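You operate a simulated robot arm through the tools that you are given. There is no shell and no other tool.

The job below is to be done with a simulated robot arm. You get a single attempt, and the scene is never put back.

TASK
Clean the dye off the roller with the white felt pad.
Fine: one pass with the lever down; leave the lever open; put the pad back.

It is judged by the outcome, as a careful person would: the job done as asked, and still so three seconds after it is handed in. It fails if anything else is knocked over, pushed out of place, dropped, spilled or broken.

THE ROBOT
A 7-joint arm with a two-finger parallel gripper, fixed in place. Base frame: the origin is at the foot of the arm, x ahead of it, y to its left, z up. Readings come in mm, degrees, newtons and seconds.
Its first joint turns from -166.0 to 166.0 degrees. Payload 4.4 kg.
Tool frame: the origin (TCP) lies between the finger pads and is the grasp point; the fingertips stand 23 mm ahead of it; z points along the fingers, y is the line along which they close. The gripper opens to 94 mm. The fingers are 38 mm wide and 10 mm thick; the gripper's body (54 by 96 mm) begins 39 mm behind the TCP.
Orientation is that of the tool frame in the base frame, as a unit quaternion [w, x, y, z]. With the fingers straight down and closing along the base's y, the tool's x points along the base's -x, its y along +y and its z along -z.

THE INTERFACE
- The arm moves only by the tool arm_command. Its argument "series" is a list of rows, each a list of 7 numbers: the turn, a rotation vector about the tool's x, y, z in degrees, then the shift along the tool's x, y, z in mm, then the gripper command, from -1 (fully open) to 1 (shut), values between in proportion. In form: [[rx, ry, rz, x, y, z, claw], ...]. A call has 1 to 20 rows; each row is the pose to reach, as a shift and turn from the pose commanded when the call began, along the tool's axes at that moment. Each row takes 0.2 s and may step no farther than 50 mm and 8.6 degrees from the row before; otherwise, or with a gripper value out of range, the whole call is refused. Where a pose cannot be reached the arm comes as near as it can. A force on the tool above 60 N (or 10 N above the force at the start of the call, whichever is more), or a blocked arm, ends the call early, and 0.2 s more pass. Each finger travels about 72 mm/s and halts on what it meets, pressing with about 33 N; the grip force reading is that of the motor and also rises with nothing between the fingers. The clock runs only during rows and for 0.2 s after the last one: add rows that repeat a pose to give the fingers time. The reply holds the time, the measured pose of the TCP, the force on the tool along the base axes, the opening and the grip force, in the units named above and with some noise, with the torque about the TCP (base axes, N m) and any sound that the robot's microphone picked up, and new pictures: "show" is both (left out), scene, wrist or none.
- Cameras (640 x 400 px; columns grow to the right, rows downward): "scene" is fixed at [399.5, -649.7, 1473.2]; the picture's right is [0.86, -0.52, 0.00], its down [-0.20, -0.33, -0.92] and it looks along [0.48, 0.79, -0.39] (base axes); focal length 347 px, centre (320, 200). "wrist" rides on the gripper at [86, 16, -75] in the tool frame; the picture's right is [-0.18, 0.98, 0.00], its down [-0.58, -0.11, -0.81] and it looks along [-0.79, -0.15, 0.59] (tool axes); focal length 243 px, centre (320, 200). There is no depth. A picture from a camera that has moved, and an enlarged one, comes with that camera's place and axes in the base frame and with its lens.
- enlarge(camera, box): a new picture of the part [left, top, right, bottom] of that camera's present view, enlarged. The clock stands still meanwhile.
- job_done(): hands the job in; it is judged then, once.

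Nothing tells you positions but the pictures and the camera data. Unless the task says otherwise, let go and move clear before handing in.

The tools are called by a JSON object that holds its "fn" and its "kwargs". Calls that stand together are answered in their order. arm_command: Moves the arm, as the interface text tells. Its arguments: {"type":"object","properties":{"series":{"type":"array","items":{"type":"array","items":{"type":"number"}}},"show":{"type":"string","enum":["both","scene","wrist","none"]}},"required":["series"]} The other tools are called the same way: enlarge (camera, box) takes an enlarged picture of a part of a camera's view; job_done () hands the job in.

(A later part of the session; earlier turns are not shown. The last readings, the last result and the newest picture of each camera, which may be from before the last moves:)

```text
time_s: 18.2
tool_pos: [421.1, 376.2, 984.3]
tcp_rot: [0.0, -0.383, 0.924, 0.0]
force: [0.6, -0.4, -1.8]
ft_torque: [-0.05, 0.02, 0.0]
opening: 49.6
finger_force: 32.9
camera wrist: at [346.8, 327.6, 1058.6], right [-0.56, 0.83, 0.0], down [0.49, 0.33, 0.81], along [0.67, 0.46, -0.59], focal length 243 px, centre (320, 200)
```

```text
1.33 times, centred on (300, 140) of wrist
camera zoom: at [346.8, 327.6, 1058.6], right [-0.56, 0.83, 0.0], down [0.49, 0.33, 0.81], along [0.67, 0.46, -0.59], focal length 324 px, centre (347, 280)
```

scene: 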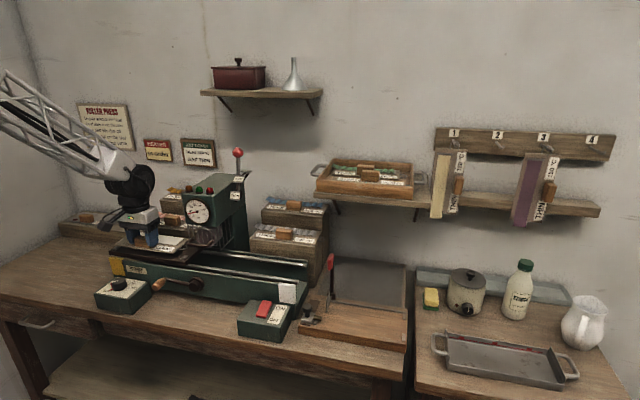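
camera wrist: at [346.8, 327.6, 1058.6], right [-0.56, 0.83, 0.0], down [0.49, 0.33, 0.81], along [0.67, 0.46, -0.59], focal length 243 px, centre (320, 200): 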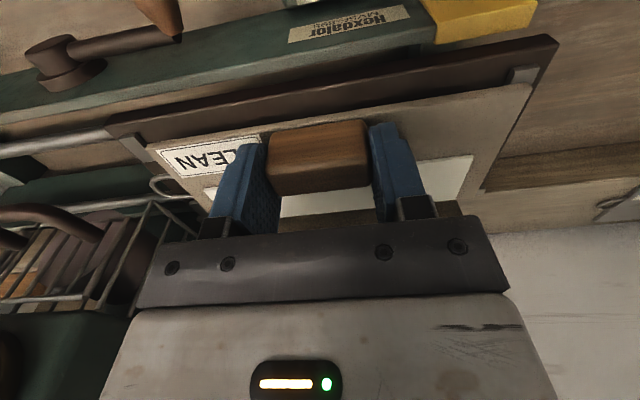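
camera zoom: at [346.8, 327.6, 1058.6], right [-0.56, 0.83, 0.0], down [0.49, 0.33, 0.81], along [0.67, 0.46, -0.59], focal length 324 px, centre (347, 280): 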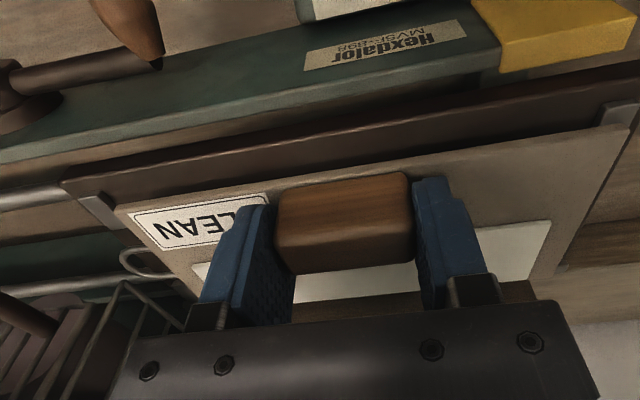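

The board is over the clips with about 5 mm spare on the left. I'll nudge 3 mm right and lower slowly, watching the force.

{"fn": "arm_command", "kwargs": {"series": [[0, 0, 0, 0, -3, 5, 1], [0, 0, 0, 0, -3, 10, 1], [0, 0, 0, 0, -3, 14, 1], [0, 0, 0, 0, -3, 14, 1]], "show": "wrist"}}

{"fn": "enlarge", "kwargs": {"camera": "scene", "box": [90, 200, 250, 300]}}

```text
time_s: 19.2
tool_pos: [422.6, 373.1, 969.5]
tcp_rot: [0.0, -0.382, 0.924, 0.001]
force: [-0.2, 0.7, -1.0]
ft_torque: [-0.02, 0.0, 0.01]
opening: 49.4
finger_force: 33.3
camera wrist: at [349.0, 324.7, 1044.1], right [-0.56, 0.83, 0.0], down [0.49, 0.33, 0.81], along [0.67, 0.46, -0.59], focal length 243 px, centre (320, 200)
```

wrist: 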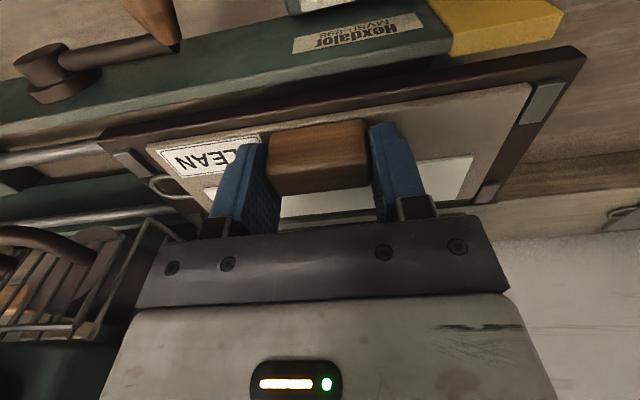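

```text
4.00 times, centred on (170, 250) of scene
camera zoom: at [399.5, -649.7, 1473.2], right [0.86, -0.52, 0.0], down [-0.2, -0.33, -0.92], along [0.48, 0.79, -0.39], focal length 1387 px, centre (920, 0)
```

zoom: 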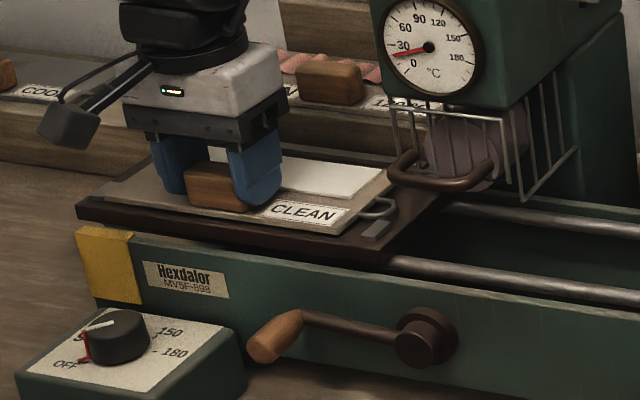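

{"fn": "arm_command", "kwargs": {"series": [[0, 0, 0, 0, 0, 2, 1], [0, 0, 0, 0, 0, 4, 1], [0, 0, 0, 0, 0, 4, 1]], "show": "none"}}

```text
time_s: 20.0
tool_pos: [423.7, 373.9, 965.5]
tcp_rot: [0.001, -0.384, 0.923, 0.001]
force: [2.8, 3.7, 19.3]
ft_torque: [0.01, 0.14, 0.22]
opening: 49.8
finger_force: 32.8
```

{"fn": "arm_command", "kwargs": {"series": [[0, 0, 0, 0, 0, -1, 1], [0, 0, 0, 0, 0, -1, 1]], "show": "wrist"}}

{"fn": "enlarge", "kwargs": {"camera": "scene", "box": [100, 220, 228, 300]}}

{"fn": "enlarge", "kwargs": {"camera": "wrist", "box": [80, 100, 240, 200]}}

{"fn": "enlarge", "kwargs": {"camera": "wrist", "box": [420, 30, 620, 230]}}

```text
time_s: 20.6
tool_pos: [423.3, 373.2, 965.8]
tcp_rot: [-0.001, -0.383, 0.924, 0.001]
force: [8.7, 5.9, 10.5]
ft_torque: [0.26, -0.2, 0.63]
opening: 49.4
finger_force: 32.7
camera wrist: at [349.5, 324.9, 1040.4], right [-0.57, 0.82, 0.0], down [0.49, 0.33, 0.81], along [0.67, 0.46, -0.59], focal length 243 px, centre (320, 200)
```

wrist: 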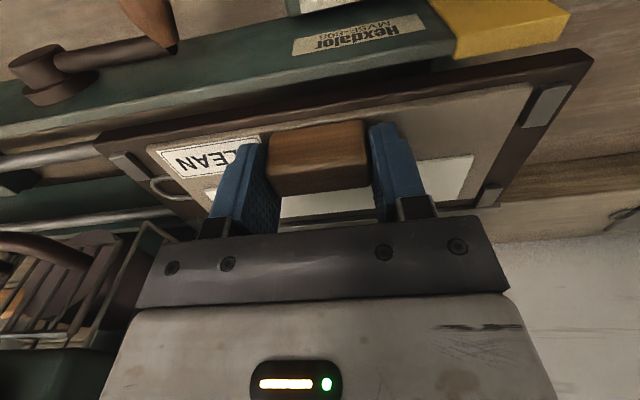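

```text
5.00 times, centred on (164, 260) of scene
camera zoom: at [399.5, -649.7, 1473.2], right [0.86, -0.52, 0.0], down [-0.2, -0.33, -0.92], along [0.48, 0.79, -0.39], focal length 1734 px, centre (1100, -100)
```

zoom: 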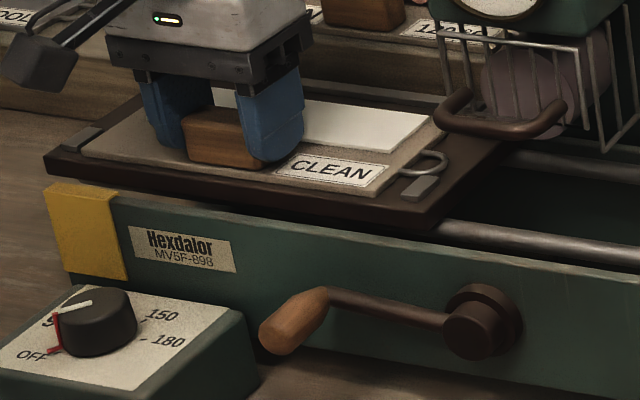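

```text
4.00 times, centred on (160, 150) of wrist
camera zoom: at [349.5, 324.9, 1040.4], right [-0.57, 0.82, 0.0], down [0.49, 0.33, 0.81], along [0.67, 0.46, -0.59], focal length 970 px, centre (960, 400)
```

zoom: 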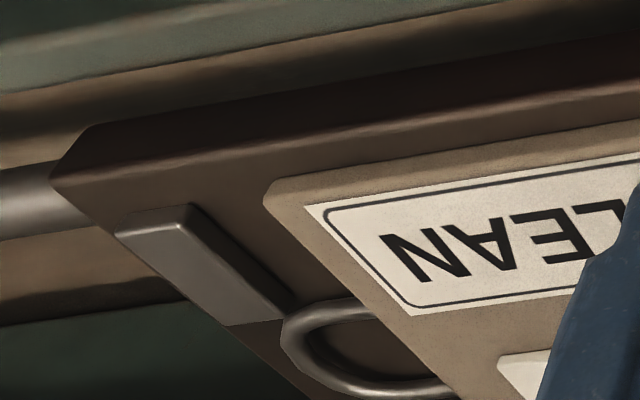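

```text
2.00 times, centred on (520, 130) of wrist
camera zoom: at [349.5, 324.9, 1040.4], right [-0.57, 0.82, 0.0], down [0.49, 0.33, 0.81], along [0.67, 0.46, -0.59], focal length 485 px, centre (-80, 340)
```

zoom: 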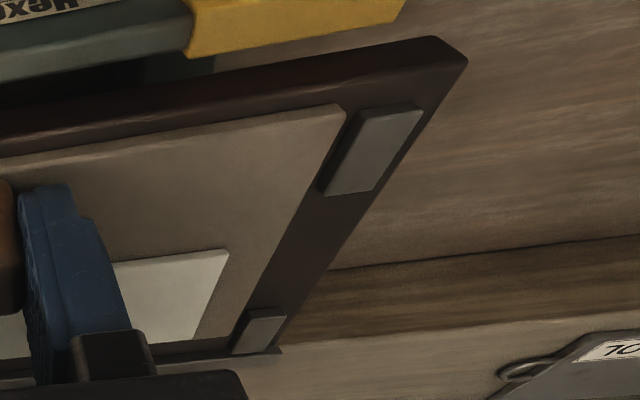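

The wire loop on the pad's right end seems to touch the near clip, because there is a sideways reaction force. I'll lift slightly, shift about 4 mm toward the back fence and set it down again.

{"fn": "arm_command", "kwargs": {"series": [[0, 0, 0, 0, 0, -5, 1], [0, 0, 0, 0, 0, -10, 1], [0, 0, 0, -2, 0, -10, 1], [0, 0, 0, -4, 0, -10, 1], [0, 0, 0, -4, 0, -10, 1]], "show": "wrist"}}

{"fn": "enlarge", "kwargs": {"camera": "wrist", "box": [80, 100, 240, 200]}}

{"fn": "enlarge", "kwargs": {"camera": "wrist", "box": [400, 150, 528, 230]}}

```text
time_s: 21.8
tool_pos: [426.8, 375.9, 975.2]
tcp_rot: [0.0, -0.382, 0.924, 0.0]
force: [-0.2, 0.8, -1.3]
ft_torque: [-0.06, 0.0, 0.02]
opening: 49.7
finger_force: 32.9
camera wrist: at [352.6, 327.7, 1050.4], right [-0.56, 0.83, 0.0], down [0.49, 0.33, 0.81], along [0.67, 0.46, -0.59], focal length 243 px, centre (320, 200)
```

wrist: 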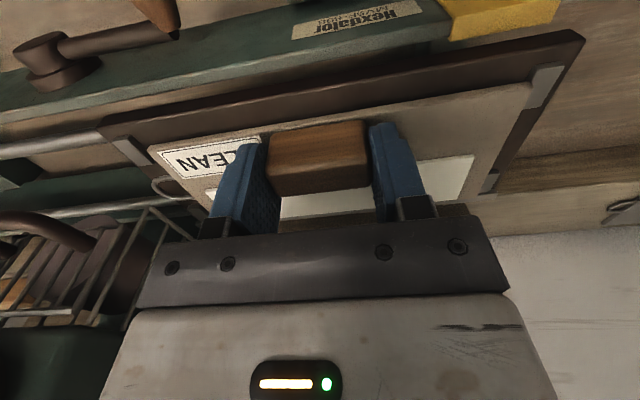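

```text
4.00 times, centred on (160, 150) of wrist
camera zoom: at [352.6, 327.7, 1050.4], right [-0.56, 0.83, 0.0], down [0.49, 0.33, 0.81], along [0.67, 0.46, -0.59], focal length 970 px, centre (960, 400)
```

zoom: 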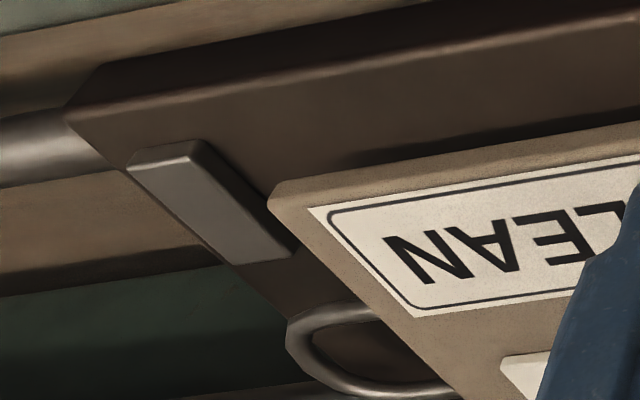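

```text
5.00 times, centred on (464, 190) of wrist
camera zoom: at [352.6, 327.7, 1050.4], right [-0.56, 0.83, 0.0], down [0.49, 0.33, 0.81], along [0.67, 0.46, -0.59], focal length 1213 px, centre (-400, 250)
```

zoom: 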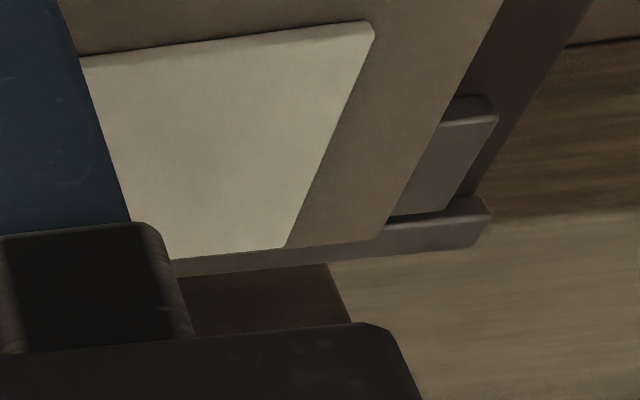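

{"fn": "enlarge", "kwargs": {"camera": "wrist", "box": [0, 190, 200, 340]}}

{"fn": "enlarge", "kwargs": {"camera": "scene", "box": [184, 210, 248, 250]}}

```text
2.67 times, centred on (100, 265) of wrist
camera zoom: at [352.6, 327.7, 1050.4], right [-0.56, 0.83, 0.0], down [0.49, 0.33, 0.81], along [0.67, 0.46, -0.59], focal length 647 px, centre (907, 27)
```

zoom: 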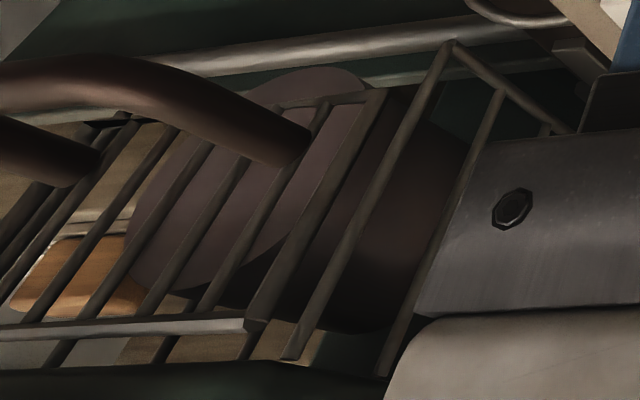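

```text
10.00 times, centred on (216, 230) of scene
camera zoom: at [399.5, -649.7, 1473.2], right [0.86, -0.52, 0.0], down [-0.2, -0.33, -0.92], along [0.48, 0.79, -0.39], focal length 3468 px, centre (1360, -100)
```

zoom: 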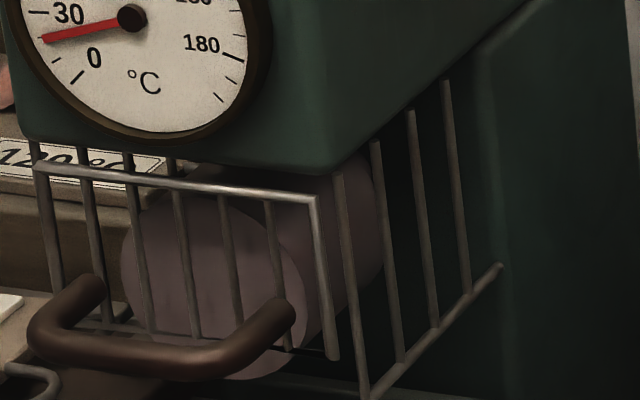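

The board is only about 85 mm deep, so it should sit further back, near the fence. That puts the felt directly under the roller (v about 603–643) with the handle in front of the cage. I'll shift about 8 mm further back and set it down.

{"fn": "arm_command", "kwargs": {"series": [[0, 0, 0, -4, 0, 0, 1], [0, 0, 0, -8.5, 0, 0, 1], [0, 0, 0, -8.5, 0, 4, 1], [0, 0, 0, -8.5, 0, 7, 1], [0, 0, 0, -8.5, 0, 9, 1], [0, 0, 0, -8.5, 0, 9, 1]], "show": "wrist"}}

{"fn": "enlarge", "kwargs": {"camera": "wrist", "box": [80, 100, 240, 200]}}

{"fn": "enlarge", "kwargs": {"camera": "wrist", "box": [400, 60, 624, 200]}}

{"fn": "enlarge", "kwargs": {"camera": "scene", "box": [100, 220, 228, 300]}}

```text
time_s: 23.2
tool_pos: [431.7, 382.0, 965.5]
tcp_rot: [0.001, -0.383, 0.924, 0.0]
force: [-1.3, -0.1, -2.2]
ft_torque: [-0.06, 0.01, 0.02]
opening: 49.4
finger_force: 33.3
camera wrist: at [357.9, 333.5, 1041.1], right [-0.56, 0.83, 0.0], down [0.49, 0.33, 0.81], along [0.67, 0.46, -0.59], focal length 243 px, centre (320, 200)
```

wrist: 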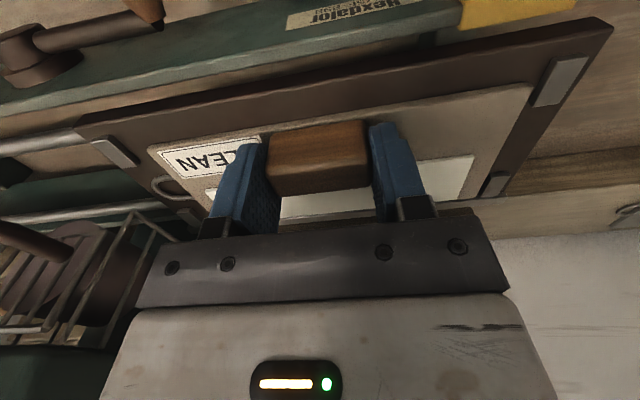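

```text
4.00 times, centred on (160, 150) of wrist
camera zoom: at [357.9, 333.5, 1041.1], right [-0.56, 0.83, 0.0], down [0.49, 0.33, 0.81], along [0.67, 0.46, -0.59], focal length 970 px, centre (960, 400)
```

zoom: 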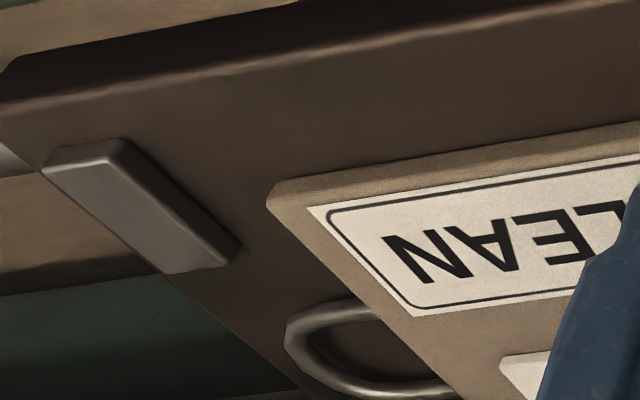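

```text
2.86 times, centred on (512, 130) of wrist
camera zoom: at [357.9, 333.5, 1041.1], right [-0.56, 0.83, 0.0], down [0.49, 0.33, 0.81], along [0.67, 0.46, -0.59], focal length 693 px, centre (-229, 400)
```

zoom: 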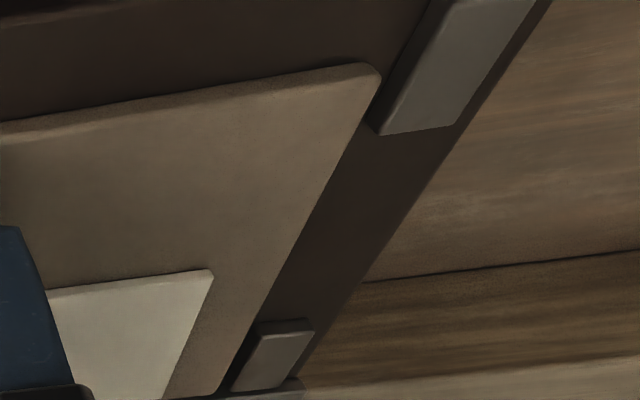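

```text
5.00 times, centred on (164, 260) of scene
camera zoom: at [399.5, -649.7, 1473.2], right [0.86, -0.52, 0.0], down [-0.2, -0.33, -0.92], along [0.48, 0.79, -0.39], focal length 1734 px, centre (1100, -100)
```

zoom: 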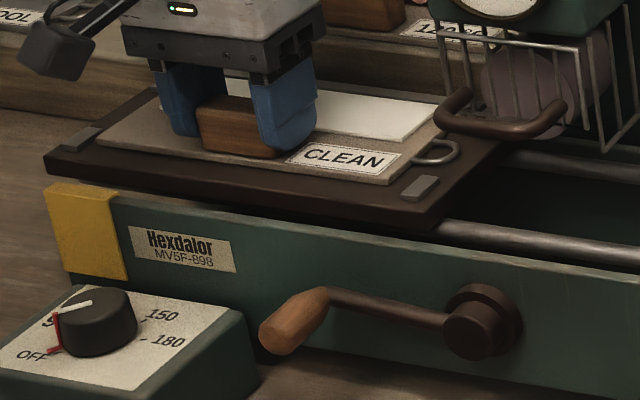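

The loop now sits clear behind the near clip. I'll nudge 2 mm right and lower the last few millimetres.

{"fn": "arm_command", "kwargs": {"series": [[0, 0, 0, 0, -2, 0, 1], [0, 0, 0, 0, -2, 1.5, 1], [0, 0, 0, 0, -2, 2.5, 1], [0, 0, 0, 0, -2, 2.5, 1]], "show": "none"}}

```text
time_s: 24.2
tool_pos: [433.9, 381.5, 966.2]
tcp_rot: [0.0, -0.382, 0.924, 0.0]
force: [-2.1, -4.6, 33.0]
ft_torque: [-0.08, 0.0, 0.21]
opening: 49.6
finger_force: 32.6
```

{"fn": "arm_command", "kwargs": {"series": [[0, 0, 0, 0, 0, -2, 1], [0, 0, 0, 0, 0, -2, 1]], "show": "wrist"}}

{"fn": "enlarge", "kwargs": {"camera": "wrist", "box": [400, 60, 624, 200]}}

{"fn": "enlarge", "kwargs": {"camera": "wrist", "box": [80, 100, 240, 200]}}

{"fn": "enlarge", "kwargs": {"camera": "scene", "box": [100, 220, 228, 300]}}

```text
time_s: 24.8
tool_pos: [433.8, 382.5, 964.6]
tcp_rot: [0.0, -0.382, 0.924, 0.0]
force: [1.8, 4.2, 10.3]
ft_torque: [0.61, -0.48, 0.09]
opening: 49.6
finger_force: 33.0
camera wrist: at [359.3, 332.4, 1040.1], right [-0.56, 0.83, 0.0], down [0.49, 0.33, 0.81], along [0.67, 0.46, -0.59], focal length 243 px, centre (320, 200)
```

wrist: 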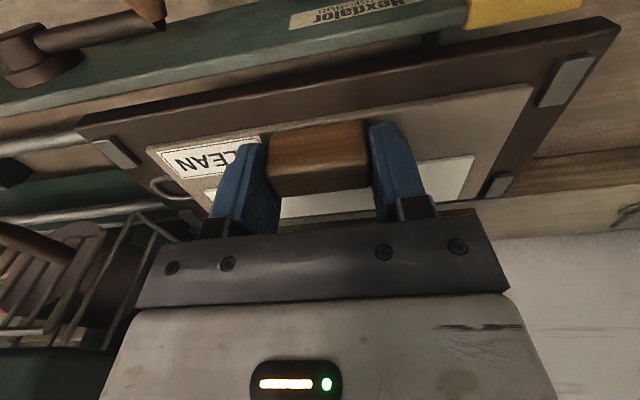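

```text
2.86 times, centred on (512, 130) of wrist
camera zoom: at [359.3, 332.4, 1040.1], right [-0.56, 0.83, 0.0], down [0.49, 0.33, 0.81], along [0.67, 0.46, -0.59], focal length 693 px, centre (-229, 400)
```

zoom: 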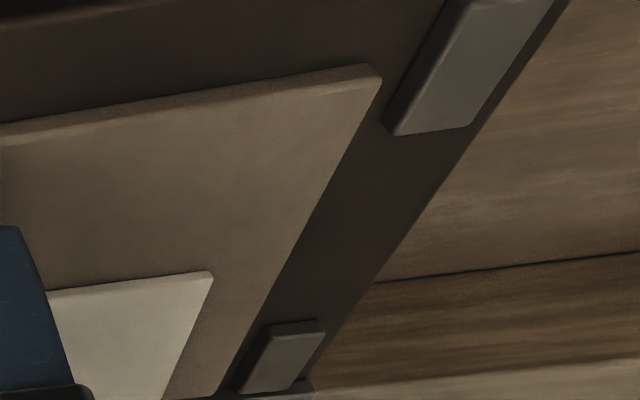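

```text
4.00 times, centred on (160, 150) of wrist
camera zoom: at [359.3, 332.4, 1040.1], right [-0.56, 0.83, 0.0], down [0.49, 0.33, 0.81], along [0.67, 0.46, -0.59], focal length 970 px, centre (960, 400)
```

zoom: 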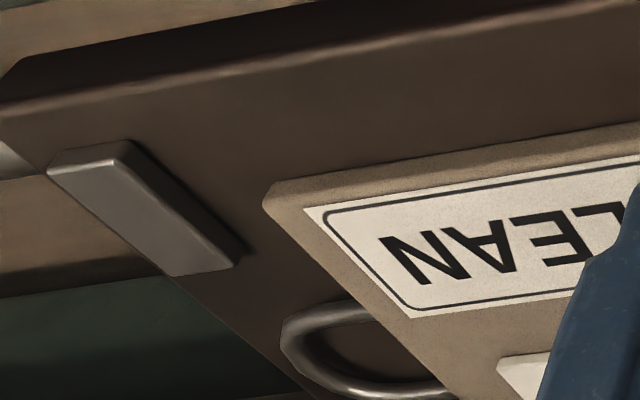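

```text
5.00 times, centred on (164, 260) of scene
camera zoom: at [399.5, -649.7, 1473.2], right [0.86, -0.52, 0.0], down [-0.2, -0.33, -0.92], along [0.48, 0.79, -0.39], focal length 1734 px, centre (1100, -100)
```

zoom: 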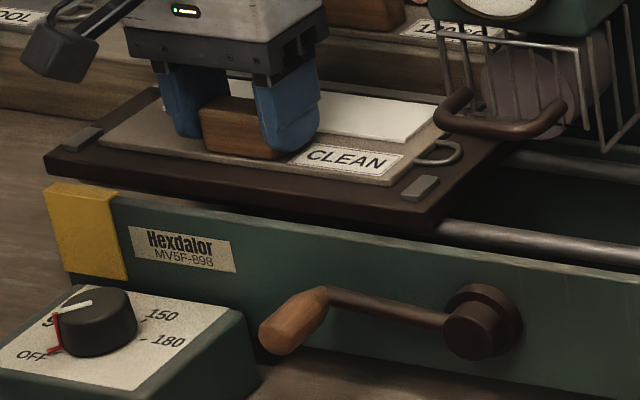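

{"fn": "enlarge", "kwargs": {"camera": "wrist", "box": [440, 165, 536, 225]}}

{"fn": "enlarge", "kwargs": {"camera": "scene", "box": [130, 230, 210, 280]}}

```text
6.67 times, centred on (488, 195) of wrist
camera zoom: at [359.3, 332.4, 1040.1], right [-0.56, 0.83, 0.0], down [0.49, 0.33, 0.81], along [0.67, 0.46, -0.59], focal length 1618 px, centre (-800, 233)
```

zoom: 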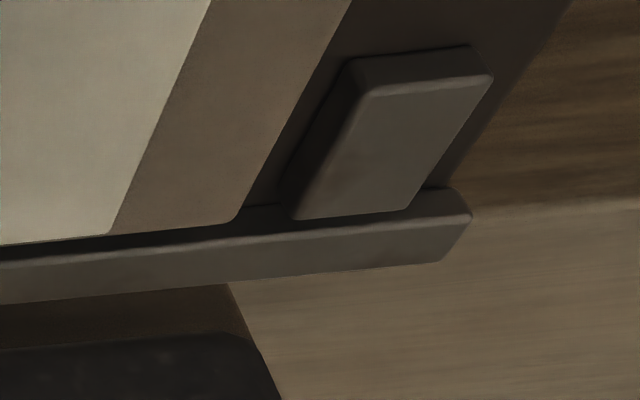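

```text
8.00 times, centred on (170, 255) of scene
camera zoom: at [399.5, -649.7, 1473.2], right [0.86, -0.52, 0.0], down [-0.2, -0.33, -0.92], along [0.48, 0.79, -0.39], focal length 2774 px, centre (1520, -240)
```

zoom: 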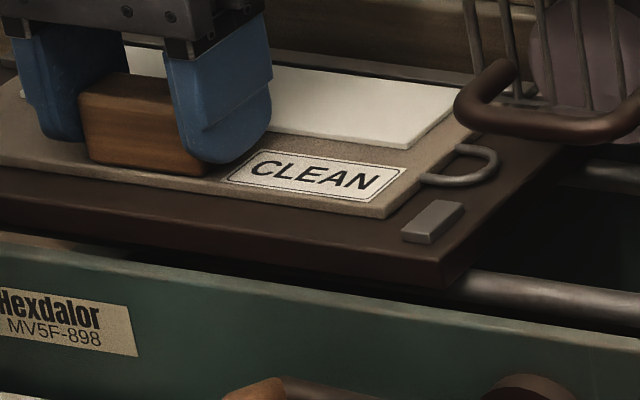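

The board lies inside the fence and clips with the loop free. I'll release and rise straight up.

{"fn": "arm_command", "kwargs": {"series": [[0, 0, 0, 0, 0, 0, 0.3], [0, 0, 0, 0, 0, 0, -0.5], [0, 0, 0, 0, 0, 0, -1], [0, 0, 0, 0, 0, -15, -1], [0, 0, 0, 0, 0, -40, -1], [0, 0, 0, 0, 0, -80, -1], [0, 0, 0, 20, 0, -120, -1]], "show": "both"}}

{"fn": "enlarge", "kwargs": {"camera": "wrist", "box": [100, 0, 500, 160]}}

{"fn": "enlarge", "kwargs": {"camera": "scene", "box": [100, 210, 260, 310]}}

```text
time_s: 26.4
tool_pos: [417.3, 365.3, 1085.9]
tcp_rot: [0.0, -0.383, 0.924, 0.0]
force: [0.1, 0.7, -0.7]
ft_torque: [0.01, -0.01, -0.03]
opening: 94.0
finger_force: 0.0
camera wrist: at [344.5, 316.8, 1160.7], right [-0.56, 0.83, 0.0], down [0.49, 0.33, 0.81], along [0.67, 0.46, -0.59], focal length 243 px, centre (320, 200)
```

scene: 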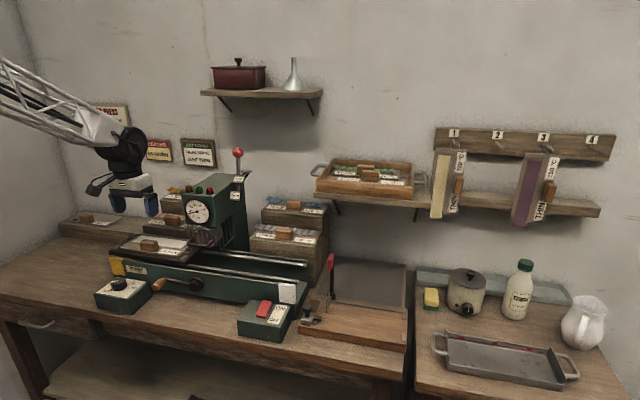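
wrist: 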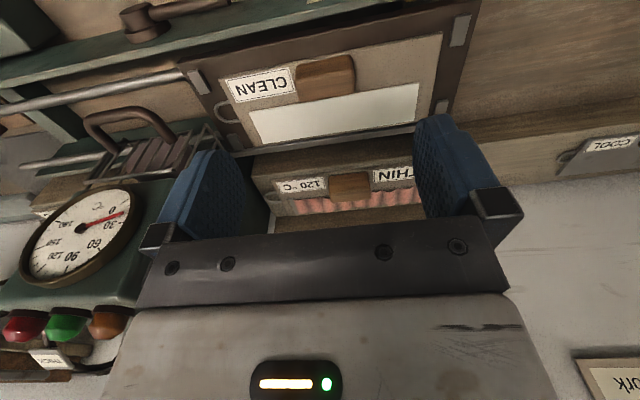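

```text
1.60 times, centred on (300, 80) of wrist
camera zoom: at [344.5, 316.8, 1160.7], right [-0.56, 0.83, 0.0], down [0.49, 0.33, 0.81], along [0.67, 0.46, -0.59], focal length 388 px, centre (352, 392)
```

zoom: 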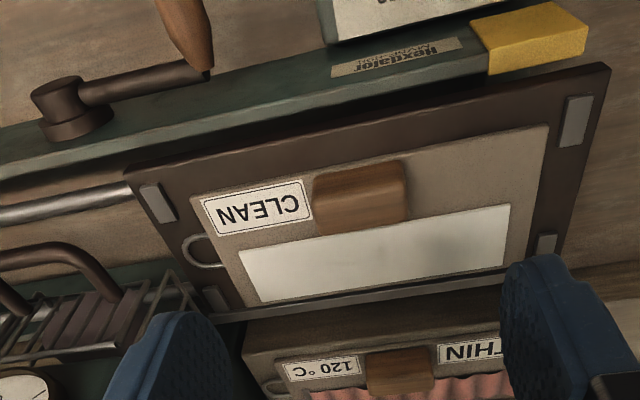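

```text
4.00 times, centred on (180, 260) of scene
camera zoom: at [399.5, -649.7, 1473.2], right [0.86, -0.52, 0.0], down [-0.2, -0.33, -0.92], along [0.48, 0.79, -0.39], focal length 1387 px, centre (880, -40)
```

zoom: 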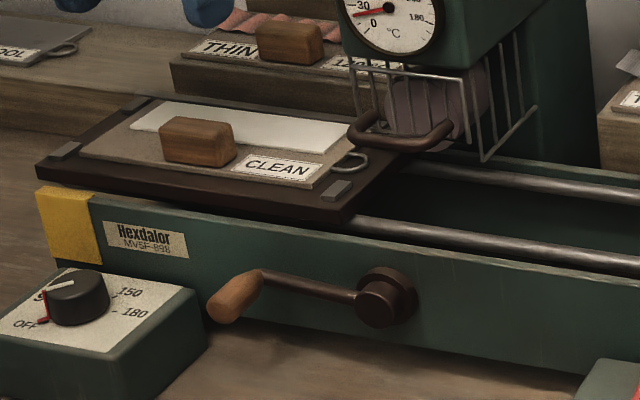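

The pad sits flat between the clips. Next I need to place the lever accurately, so I'll back off and swing right for a side view of it.

{"fn": "arm_command", "kwargs": {"series": [[0, 0, 0, 35, 0, -30, -1], [0, 0, 0, 70, 0, -60, -1], [0, 0, 0, 100, 0, -90, -1], [0, 0, 0, 100, -45, -90, -1], [0, 0, 0, 100, -90, -90, -1], [0, 0, 0, 100, -135, -90, -1], [0, 0, 0, 100, -180, -90, -1], [0, 0, 0, 100, -225, -90, -1], [0, 0, 0, 100, -270, -90, -1], [0, 0, 0, 100, -315, -90, -1], [0, 0, 0, 100, -360, -90, -1], [0, 0, 0, 100, -405, -90, -1], [0, 0, 0, 100, -450, -90, -1]], "show": "wrist"}}

{"fn": "enlarge", "kwargs": {"camera": "wrist", "box": [480, 100, 640, 300]}}

```text
time_s: 29.2
tool_pos: [670.1, -21.5, 1173.7]
tcp_rot: [0.001, -0.383, 0.924, 0.0]
force: [-0.4, 0.1, -0.1]
ft_torque: [0.02, -0.04, 0.02]
opening: 93.9
finger_force: 0.0
camera wrist: at [595.7, -70.9, 1248.5], right [-0.56, 0.83, 0.0], down [0.49, 0.33, 0.81], along [0.67, 0.46, -0.59], focal length 243 px, centre (320, 200)
```

wrist: 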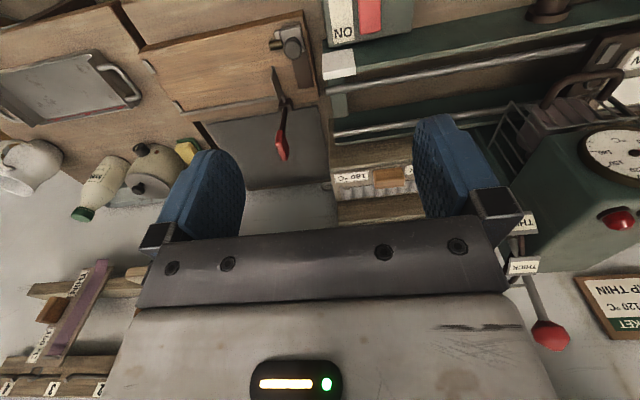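

```text
2.00 times, centred on (560, 200) of wrist
camera zoom: at [595.7, -70.9, 1248.5], right [-0.56, 0.83, 0.0], down [0.49, 0.33, 0.81], along [0.67, 0.46, -0.59], focal length 485 px, centre (-160, 200)
```

zoom: 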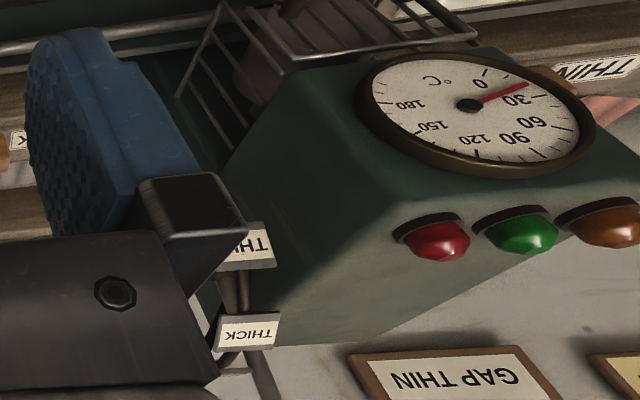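

{"fn": "arm_command", "kwargs": {"series": [[0, 0, 0, 3, 20, -41, -1], [0, 0, 0, 6, 45, -82, -1], [0, 0, 0, 9, 72, -123, -1], [0, 0, 0, 12, 100, -164, -1], [0, 0, 0, 15, 130, -205, -1], [0, 0, 0, 18, 159, -246, -1]], "show": "wrist"}}

{"fn": "enlarge", "kwargs": {"camera": "wrist", "box": [240, 90, 432, 210]}}

```text
refused: row 5 steps farther than a row can; nothing moved
```

```text
3.33 times, centred on (336, 150) of wrist
camera zoom: at [595.7, -70.9, 1248.5], right [-0.56, 0.83, 0.0], down [0.49, 0.33, 0.81], along [0.67, 0.46, -0.59], focal length 809 px, centre (267, 367)
```

zoom: 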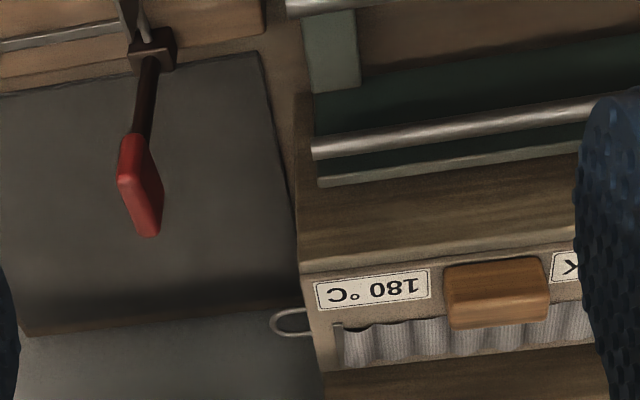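

The call was refused for too large a step, so nothing moved. I'll repeat it with smaller steps to look down at the lever from higher up.

{"fn": "arm_command", "kwargs": {"series": [[0, 0, 0, 3, 22, -35, -1], [0, 0, 0, 5, 45, -70, -1], [0, 0, 0, 8, 68, -105, -1], [0, 0, 0, 10, 91, -140, -1], [0, 0, 0, 13, 114, -175, -1], [0, 0, 0, 15, 137, -210, -1], [0, 0, 0, 18, 159, -246, -1]], "show": "wrist"}}

{"fn": "enlarge", "kwargs": {"camera": "wrist", "box": [240, 90, 432, 210]}}

```text
time_s: 30.8
tool_pos: [540.4, 78.2, 1421.4]
tcp_rot: [-0.002, -0.382, 0.924, 0.0]
force: [0.2, -0.1, -0.4]
ft_torque: [-0.03, 0.0, 0.01]
opening: 94.1
finger_force: 0.1
camera wrist: at [466.5, 29.8, 1495.7], right [-0.56, 0.83, 0.0], down [0.49, 0.33, 0.81], along [0.66, 0.46, -0.59], focal length 243 px, centre (320, 200)
```

wrist: 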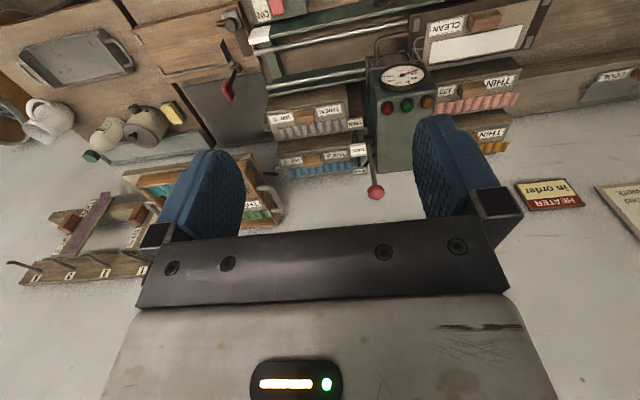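

```text
3.33 times, centred on (336, 150) of wrist
camera zoom: at [466.5, 29.8, 1495.7], right [-0.56, 0.83, 0.0], down [0.49, 0.33, 0.81], along [0.66, 0.46, -0.59], focal length 809 px, centre (267, 367)
```

zoom: 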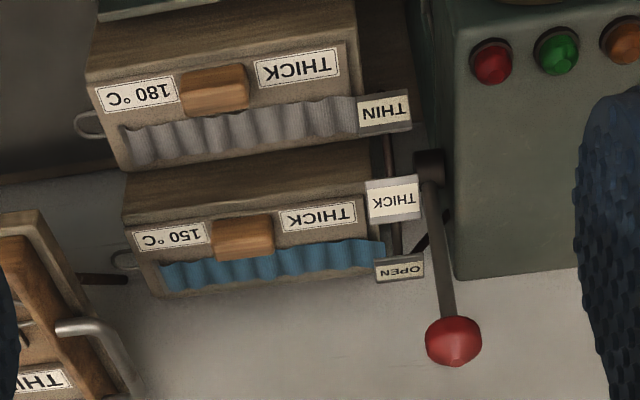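

I can now place the lever: red knob at about u 270, v 734, z 1208, pivot near z 1065, with the tags about 30° apart. I'll pitch the tool forward about 35° to keep the wrist clear of the shelf above and move to a pre-grasp point in front of the knob.

{"fn": "arm_command", "kwargs": {"series": [[0, -5, 0, -30, 8, 14, -1], [0, -10, 0, -62, 16, 29, -1], [0, -15, 0, -94, 24, 44, -1], [0, -20, 0, -126, 32, 60, -1], [0, -25, 0, -158, 40, 75, -1], [0, -30, 0, -190, 49, 91, -1], [0, -35, 0, -221, 57, 107, -1], [0, -35, 0, -221, 57, 107, -1]], "show": "both"}}

```text
time_s: 32.6
tool_pos: [654.2, 274.3, 1314.0]
tcp_rot: [0.28, -0.364, 0.881, 0.115]
force: [0.6, 0.1, 0.0]
ft_torque: [0.0, -0.01, 0.01]
opening: 94.2
finger_force: 0.0
camera wrist: at [562.3, 206.6, 1325.7], right [-0.59, 0.8, 0.11], down [0.09, -0.07, 0.99], along [0.8, 0.59, -0.03], focal length 243 px, centre (320, 200)
```

scene: 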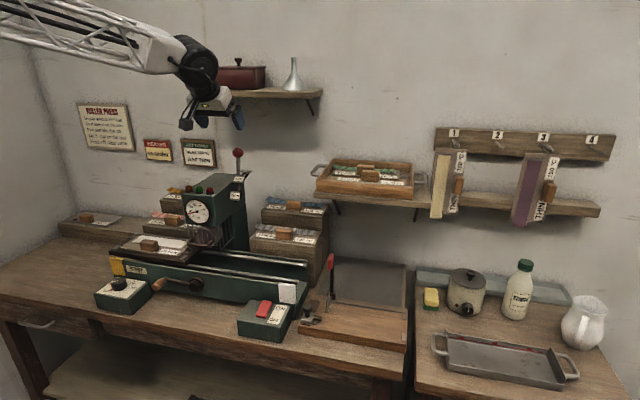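
wrist: 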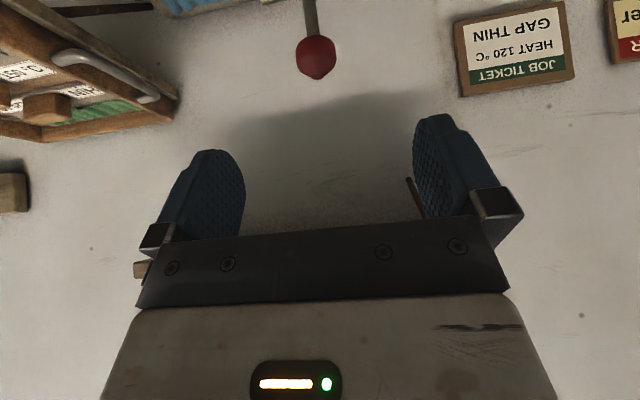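

The knob projects exactly where I computed it and is centred between the fingers. I'll advance along the tool axis so the fingertips straddle it.

{"fn": "arm_command", "kwargs": {"series": [[0, 0, 0, 0, 0, 35, -1], [0, 0, 0, -1, -1, 70, -1], [0, 0, 0, -2, -1.4, 100, -1], [0, 0, 0, -2.4, -1.4, 121, -1], [0, 0, 0, -2.4, -1.4, 121, -1]], "show": "both"}}

{"fn": "enlarge", "kwargs": {"camera": "scene", "box": [190, 120, 286, 180]}}

```text
time_s: 33.8
tool_pos: [708.5, 324.3, 1216.8]
tcp_rot: [0.277, -0.365, 0.881, 0.116]
force: [0.4, -0.5, -0.4]
ft_torque: [0.02, 0.03, 0.0]
opening: 93.9
finger_force: 0.1
camera wrist: at [615.8, 255.3, 1229.0], right [-0.59, 0.8, 0.11], down [0.09, -0.07, 0.99], along [0.8, 0.59, -0.03], focal length 243 px, centre (320, 200)
```

scene: 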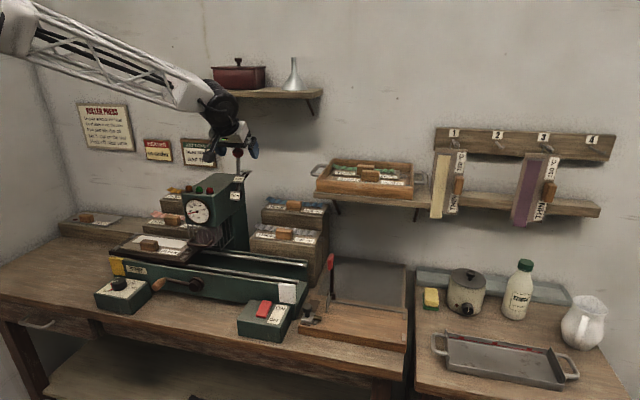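
wrist: 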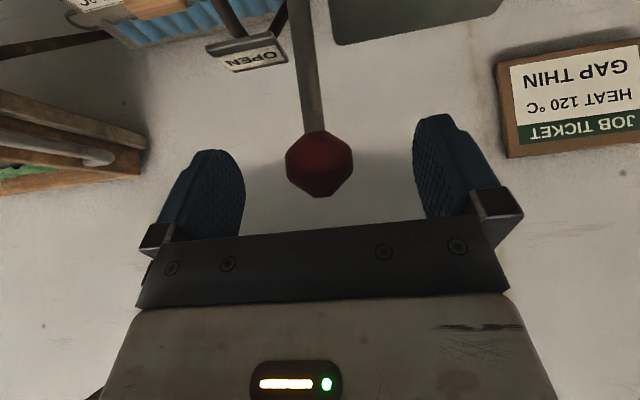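

```text
6.67 times, centred on (238, 150) of scene
camera zoom: at [399.5, -649.7, 1473.2], right [0.86, -0.52, 0.0], down [-0.2, -0.33, -0.92], along [0.48, 0.79, -0.39], focal length 2312 px, centre (867, 533)
```

zoom: 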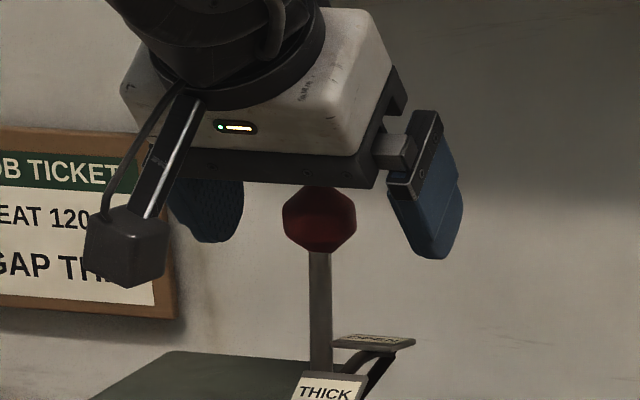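

{"fn": "arm_command", "kwargs": {"series": [[0, 0, 0, 0, 0, 0, -0.4], [0, 0, 0, 0, 0, 0, 0.2], [0, 0, 0, 0, 0, 0, 0.7], [0, 0, 0, 0, 0, 0, 1], [0, 0, 0, 0, 0, 0, 1]], "show": "wrist"}}

```text
time_s: 35.0
tool_pos: [707.5, 322.9, 1217.8]
tcp_rot: [0.278, -0.365, 0.881, 0.115]
force: [-10.7, 11.0, -0.5]
ft_torque: [0.14, 0.07, 0.07]
opening: 31.2
finger_force: 45.4
camera wrist: at [615.4, 255.4, 1229.1], right [-0.59, 0.8, 0.11], down [0.09, -0.07, 0.99], along [0.8, 0.59, -0.03], focal length 243 px, centre (320, 200)
```

wrist: 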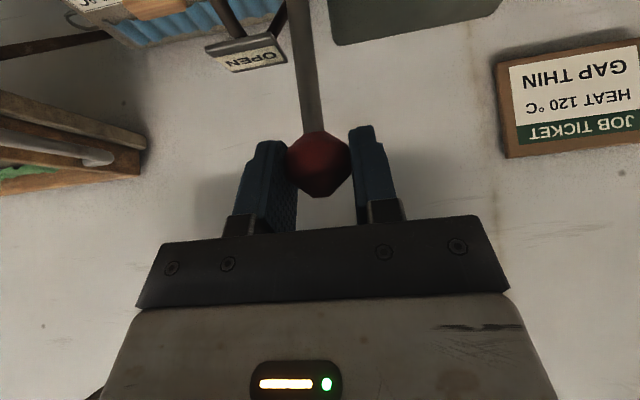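

Gripped the knob at 31 mm. I'll pull it forward along its arc about 30°, watching forces and position.

{"fn": "arm_command", "kwargs": {"series": [[0, 0, 0, 0, 1.5, 0, 1], [0, 0, 0, 10.5, 1.5, -6.7, 1], [0, 0, 0, 21.6, 1.5, -12.4, 1], [0, 0, 0, 33.1, 1.5, -17.2, 1], [0, 0, 0, 45, 1.5, -21, 1], [0, 0, 0, 57.2, 1.5, -23.7, 1], [0, 0, 0, 69.6, 1.5, -25.3, 1]], "show": "both"}}

{"fn": "enlarge", "kwargs": {"camera": "scene", "box": [180, 120, 308, 200]}}

```text
time_s: 36.6
tool_pos: [656.8, 272.7, 1199.2]
tcp_rot: [0.278, -0.365, 0.881, 0.115]
force: [29.6, -25.9, 18.1]
ft_torque: [0.79, -0.99, -0.18]
opening: 31.2
finger_force: 44.7
camera wrist: at [564.8, 205.3, 1210.3], right [-0.59, 0.8, 0.11], down [0.09, -0.07, 0.99], along [0.8, 0.59, -0.03], focal length 243 px, centre (320, 200)
```

scene: 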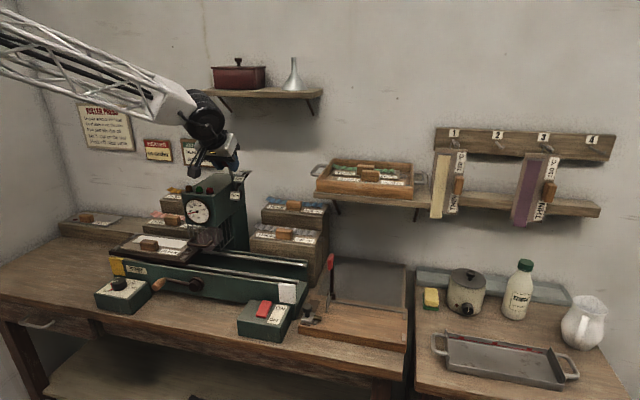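
wrist: 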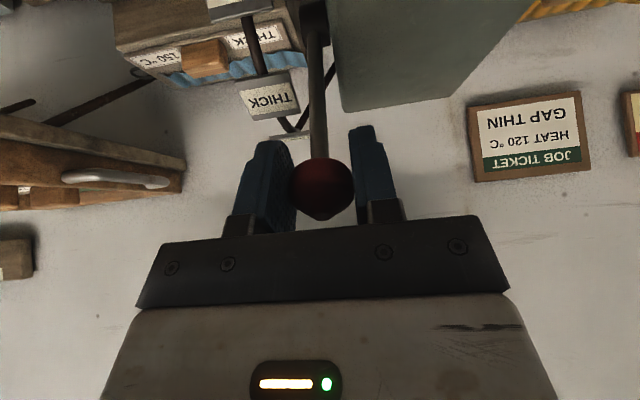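

```text
5.00 times, centred on (244, 160) of scene
camera zoom: at [399.5, -649.7, 1473.2], right [0.86, -0.52, 0.0], down [-0.2, -0.33, -0.92], along [0.48, 0.79, -0.39], focal length 1734 px, centre (700, 400)
```

zoom: 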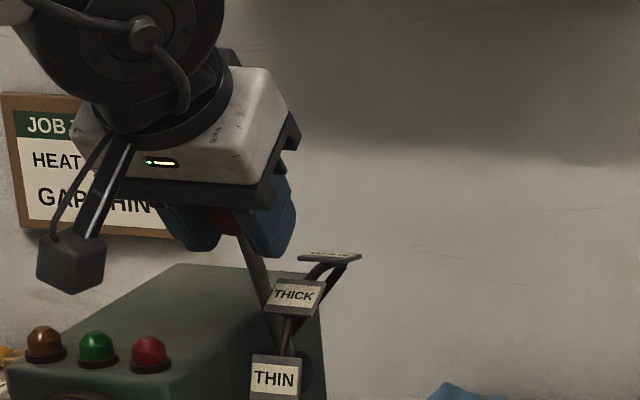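

The lever is now at about the THICK mark with modest resistance. I'll correct a small sideways offset and keep pulling down toward THIN.

{"fn": "arm_command", "kwargs": {"series": [[0, 0, 0, 0, -1.1, 0, 1], [0, 0, 0, 12, -1.1, -1.2, 1], [0, 0, 0, 24.3, -1.1, -0.9, 1], [0, 0, 0, 36.4, -1.1, 0.4, 1]], "show": "both"}}

{"fn": "enlarge", "kwargs": {"camera": "scene", "box": [170, 130, 298, 210]}}

```text
time_s: 37.6
tool_pos: [635.7, 251.3, 1176.9]
tcp_rot: [0.277, -0.365, 0.881, 0.115]
force: [35.8, -29.1, 10.8]
ft_torque: [1.03, -0.86, -0.25]
opening: 31.3
finger_force: 44.4
camera wrist: at [543.1, 183.5, 1187.9], right [-0.59, 0.8, 0.11], down [0.09, -0.07, 0.99], along [0.8, 0.59, -0.03], focal length 243 px, centre (320, 200)
```

scene: 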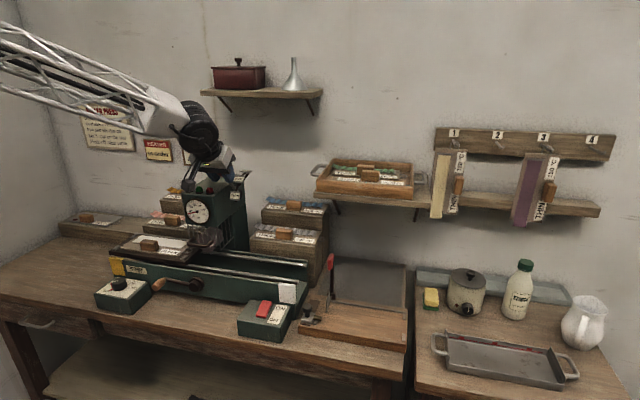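
wrist: 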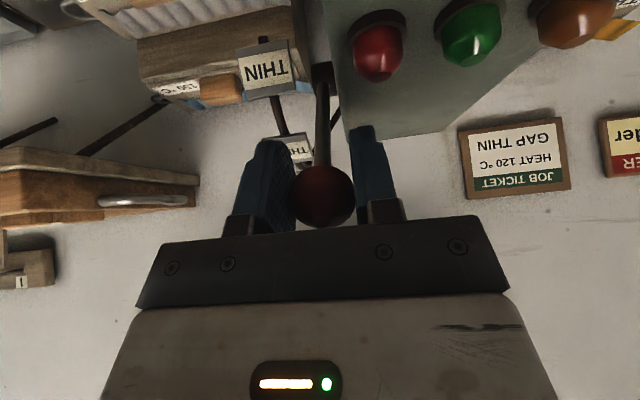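

```text
5.00 times, centred on (234, 170) of scene
camera zoom: at [399.5, -649.7, 1473.2], right [0.86, -0.52, 0.0], down [-0.2, -0.33, -0.92], along [0.48, 0.79, -0.39], focal length 1734 px, centre (750, 350)
```

zoom: 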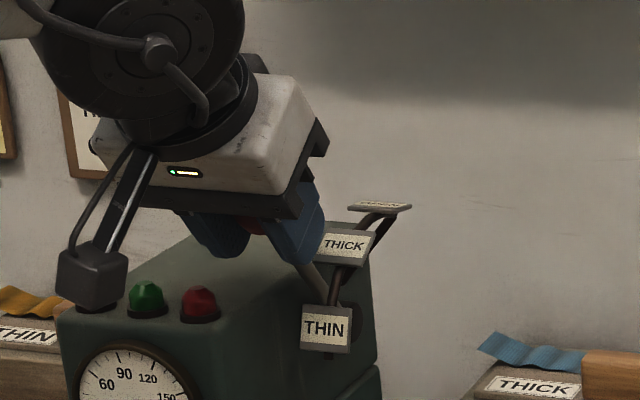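

{"fn": "arm_command", "kwargs": {"series": [[0, 0, 0, 0, -1.2, 0, 1], [0, 0, 0, 8.2, -1.4, 1.6, 1], [0, 0, 0, 16.3, -1.5, 3.3, 1], [0, 0, 0, 26.2, -1.6, 6.3, 1]], "show": "both"}}

{"fn": "enlarge", "kwargs": {"camera": "scene", "box": [170, 140, 298, 220]}}

{"fn": "enlarge", "kwargs": {"camera": "wrist", "box": [200, 0, 520, 200]}}

```text
time_s: 38.5
tool_pos: [628.3, 243.1, 1163.9]
tcp_rot: [0.28, -0.365, 0.88, 0.118]
force: [7.0, 25.6, -0.6]
ft_torque: [0.29, 0.27, -0.4]
opening: 31.2
finger_force: 45.0
stopped in row 4: the force on the tool passed its limit at 79 N (the readings are from after the stop); the commanded pose is now the measured one
camera wrist: at [535.2, 175.1, 1175.3], right [-0.59, 0.8, 0.11], down [0.08, -0.07, 0.99], along [0.8, 0.59, -0.03], focal length 243 px, centre (320, 200)
```

scene: 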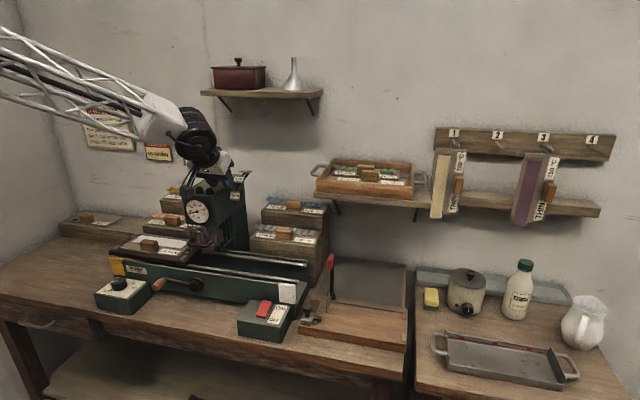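
wrist: 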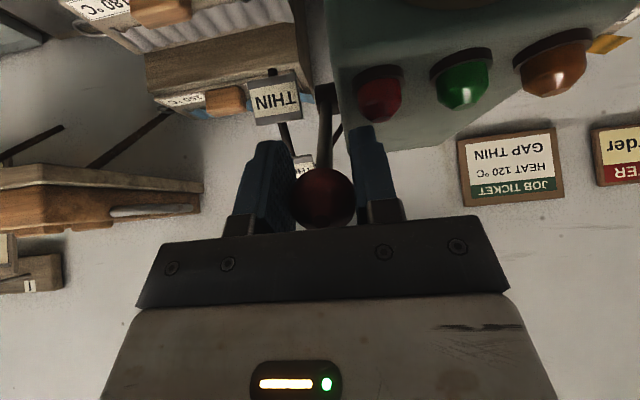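

```text
5.00 times, centred on (234, 180) of scene
camera zoom: at [399.5, -649.7, 1473.2], right [0.86, -0.52, 0.0], down [-0.2, -0.33, -0.92], along [0.48, 0.79, -0.39], focal length 1734 px, centre (750, 300)
```

zoom: 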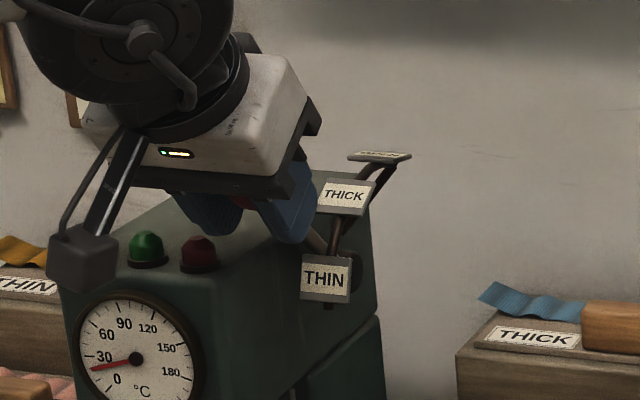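

```text
2.00 times, centred on (360, 100) of wrist
camera zoom: at [535.2, 175.1, 1175.3], right [-0.59, 0.8, 0.11], down [0.08, -0.07, 0.99], along [0.8, 0.59, -0.03], focal length 485 px, centre (240, 400)
```

zoom: 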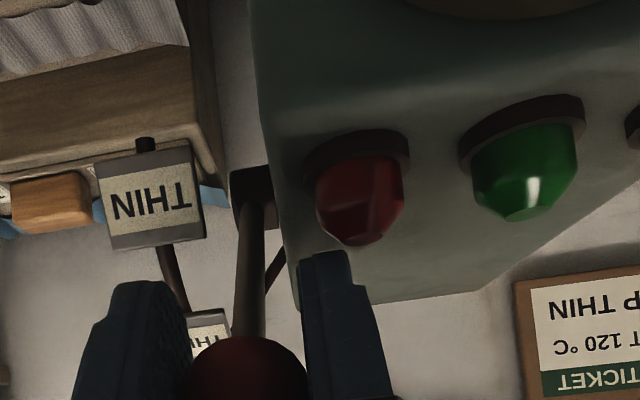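

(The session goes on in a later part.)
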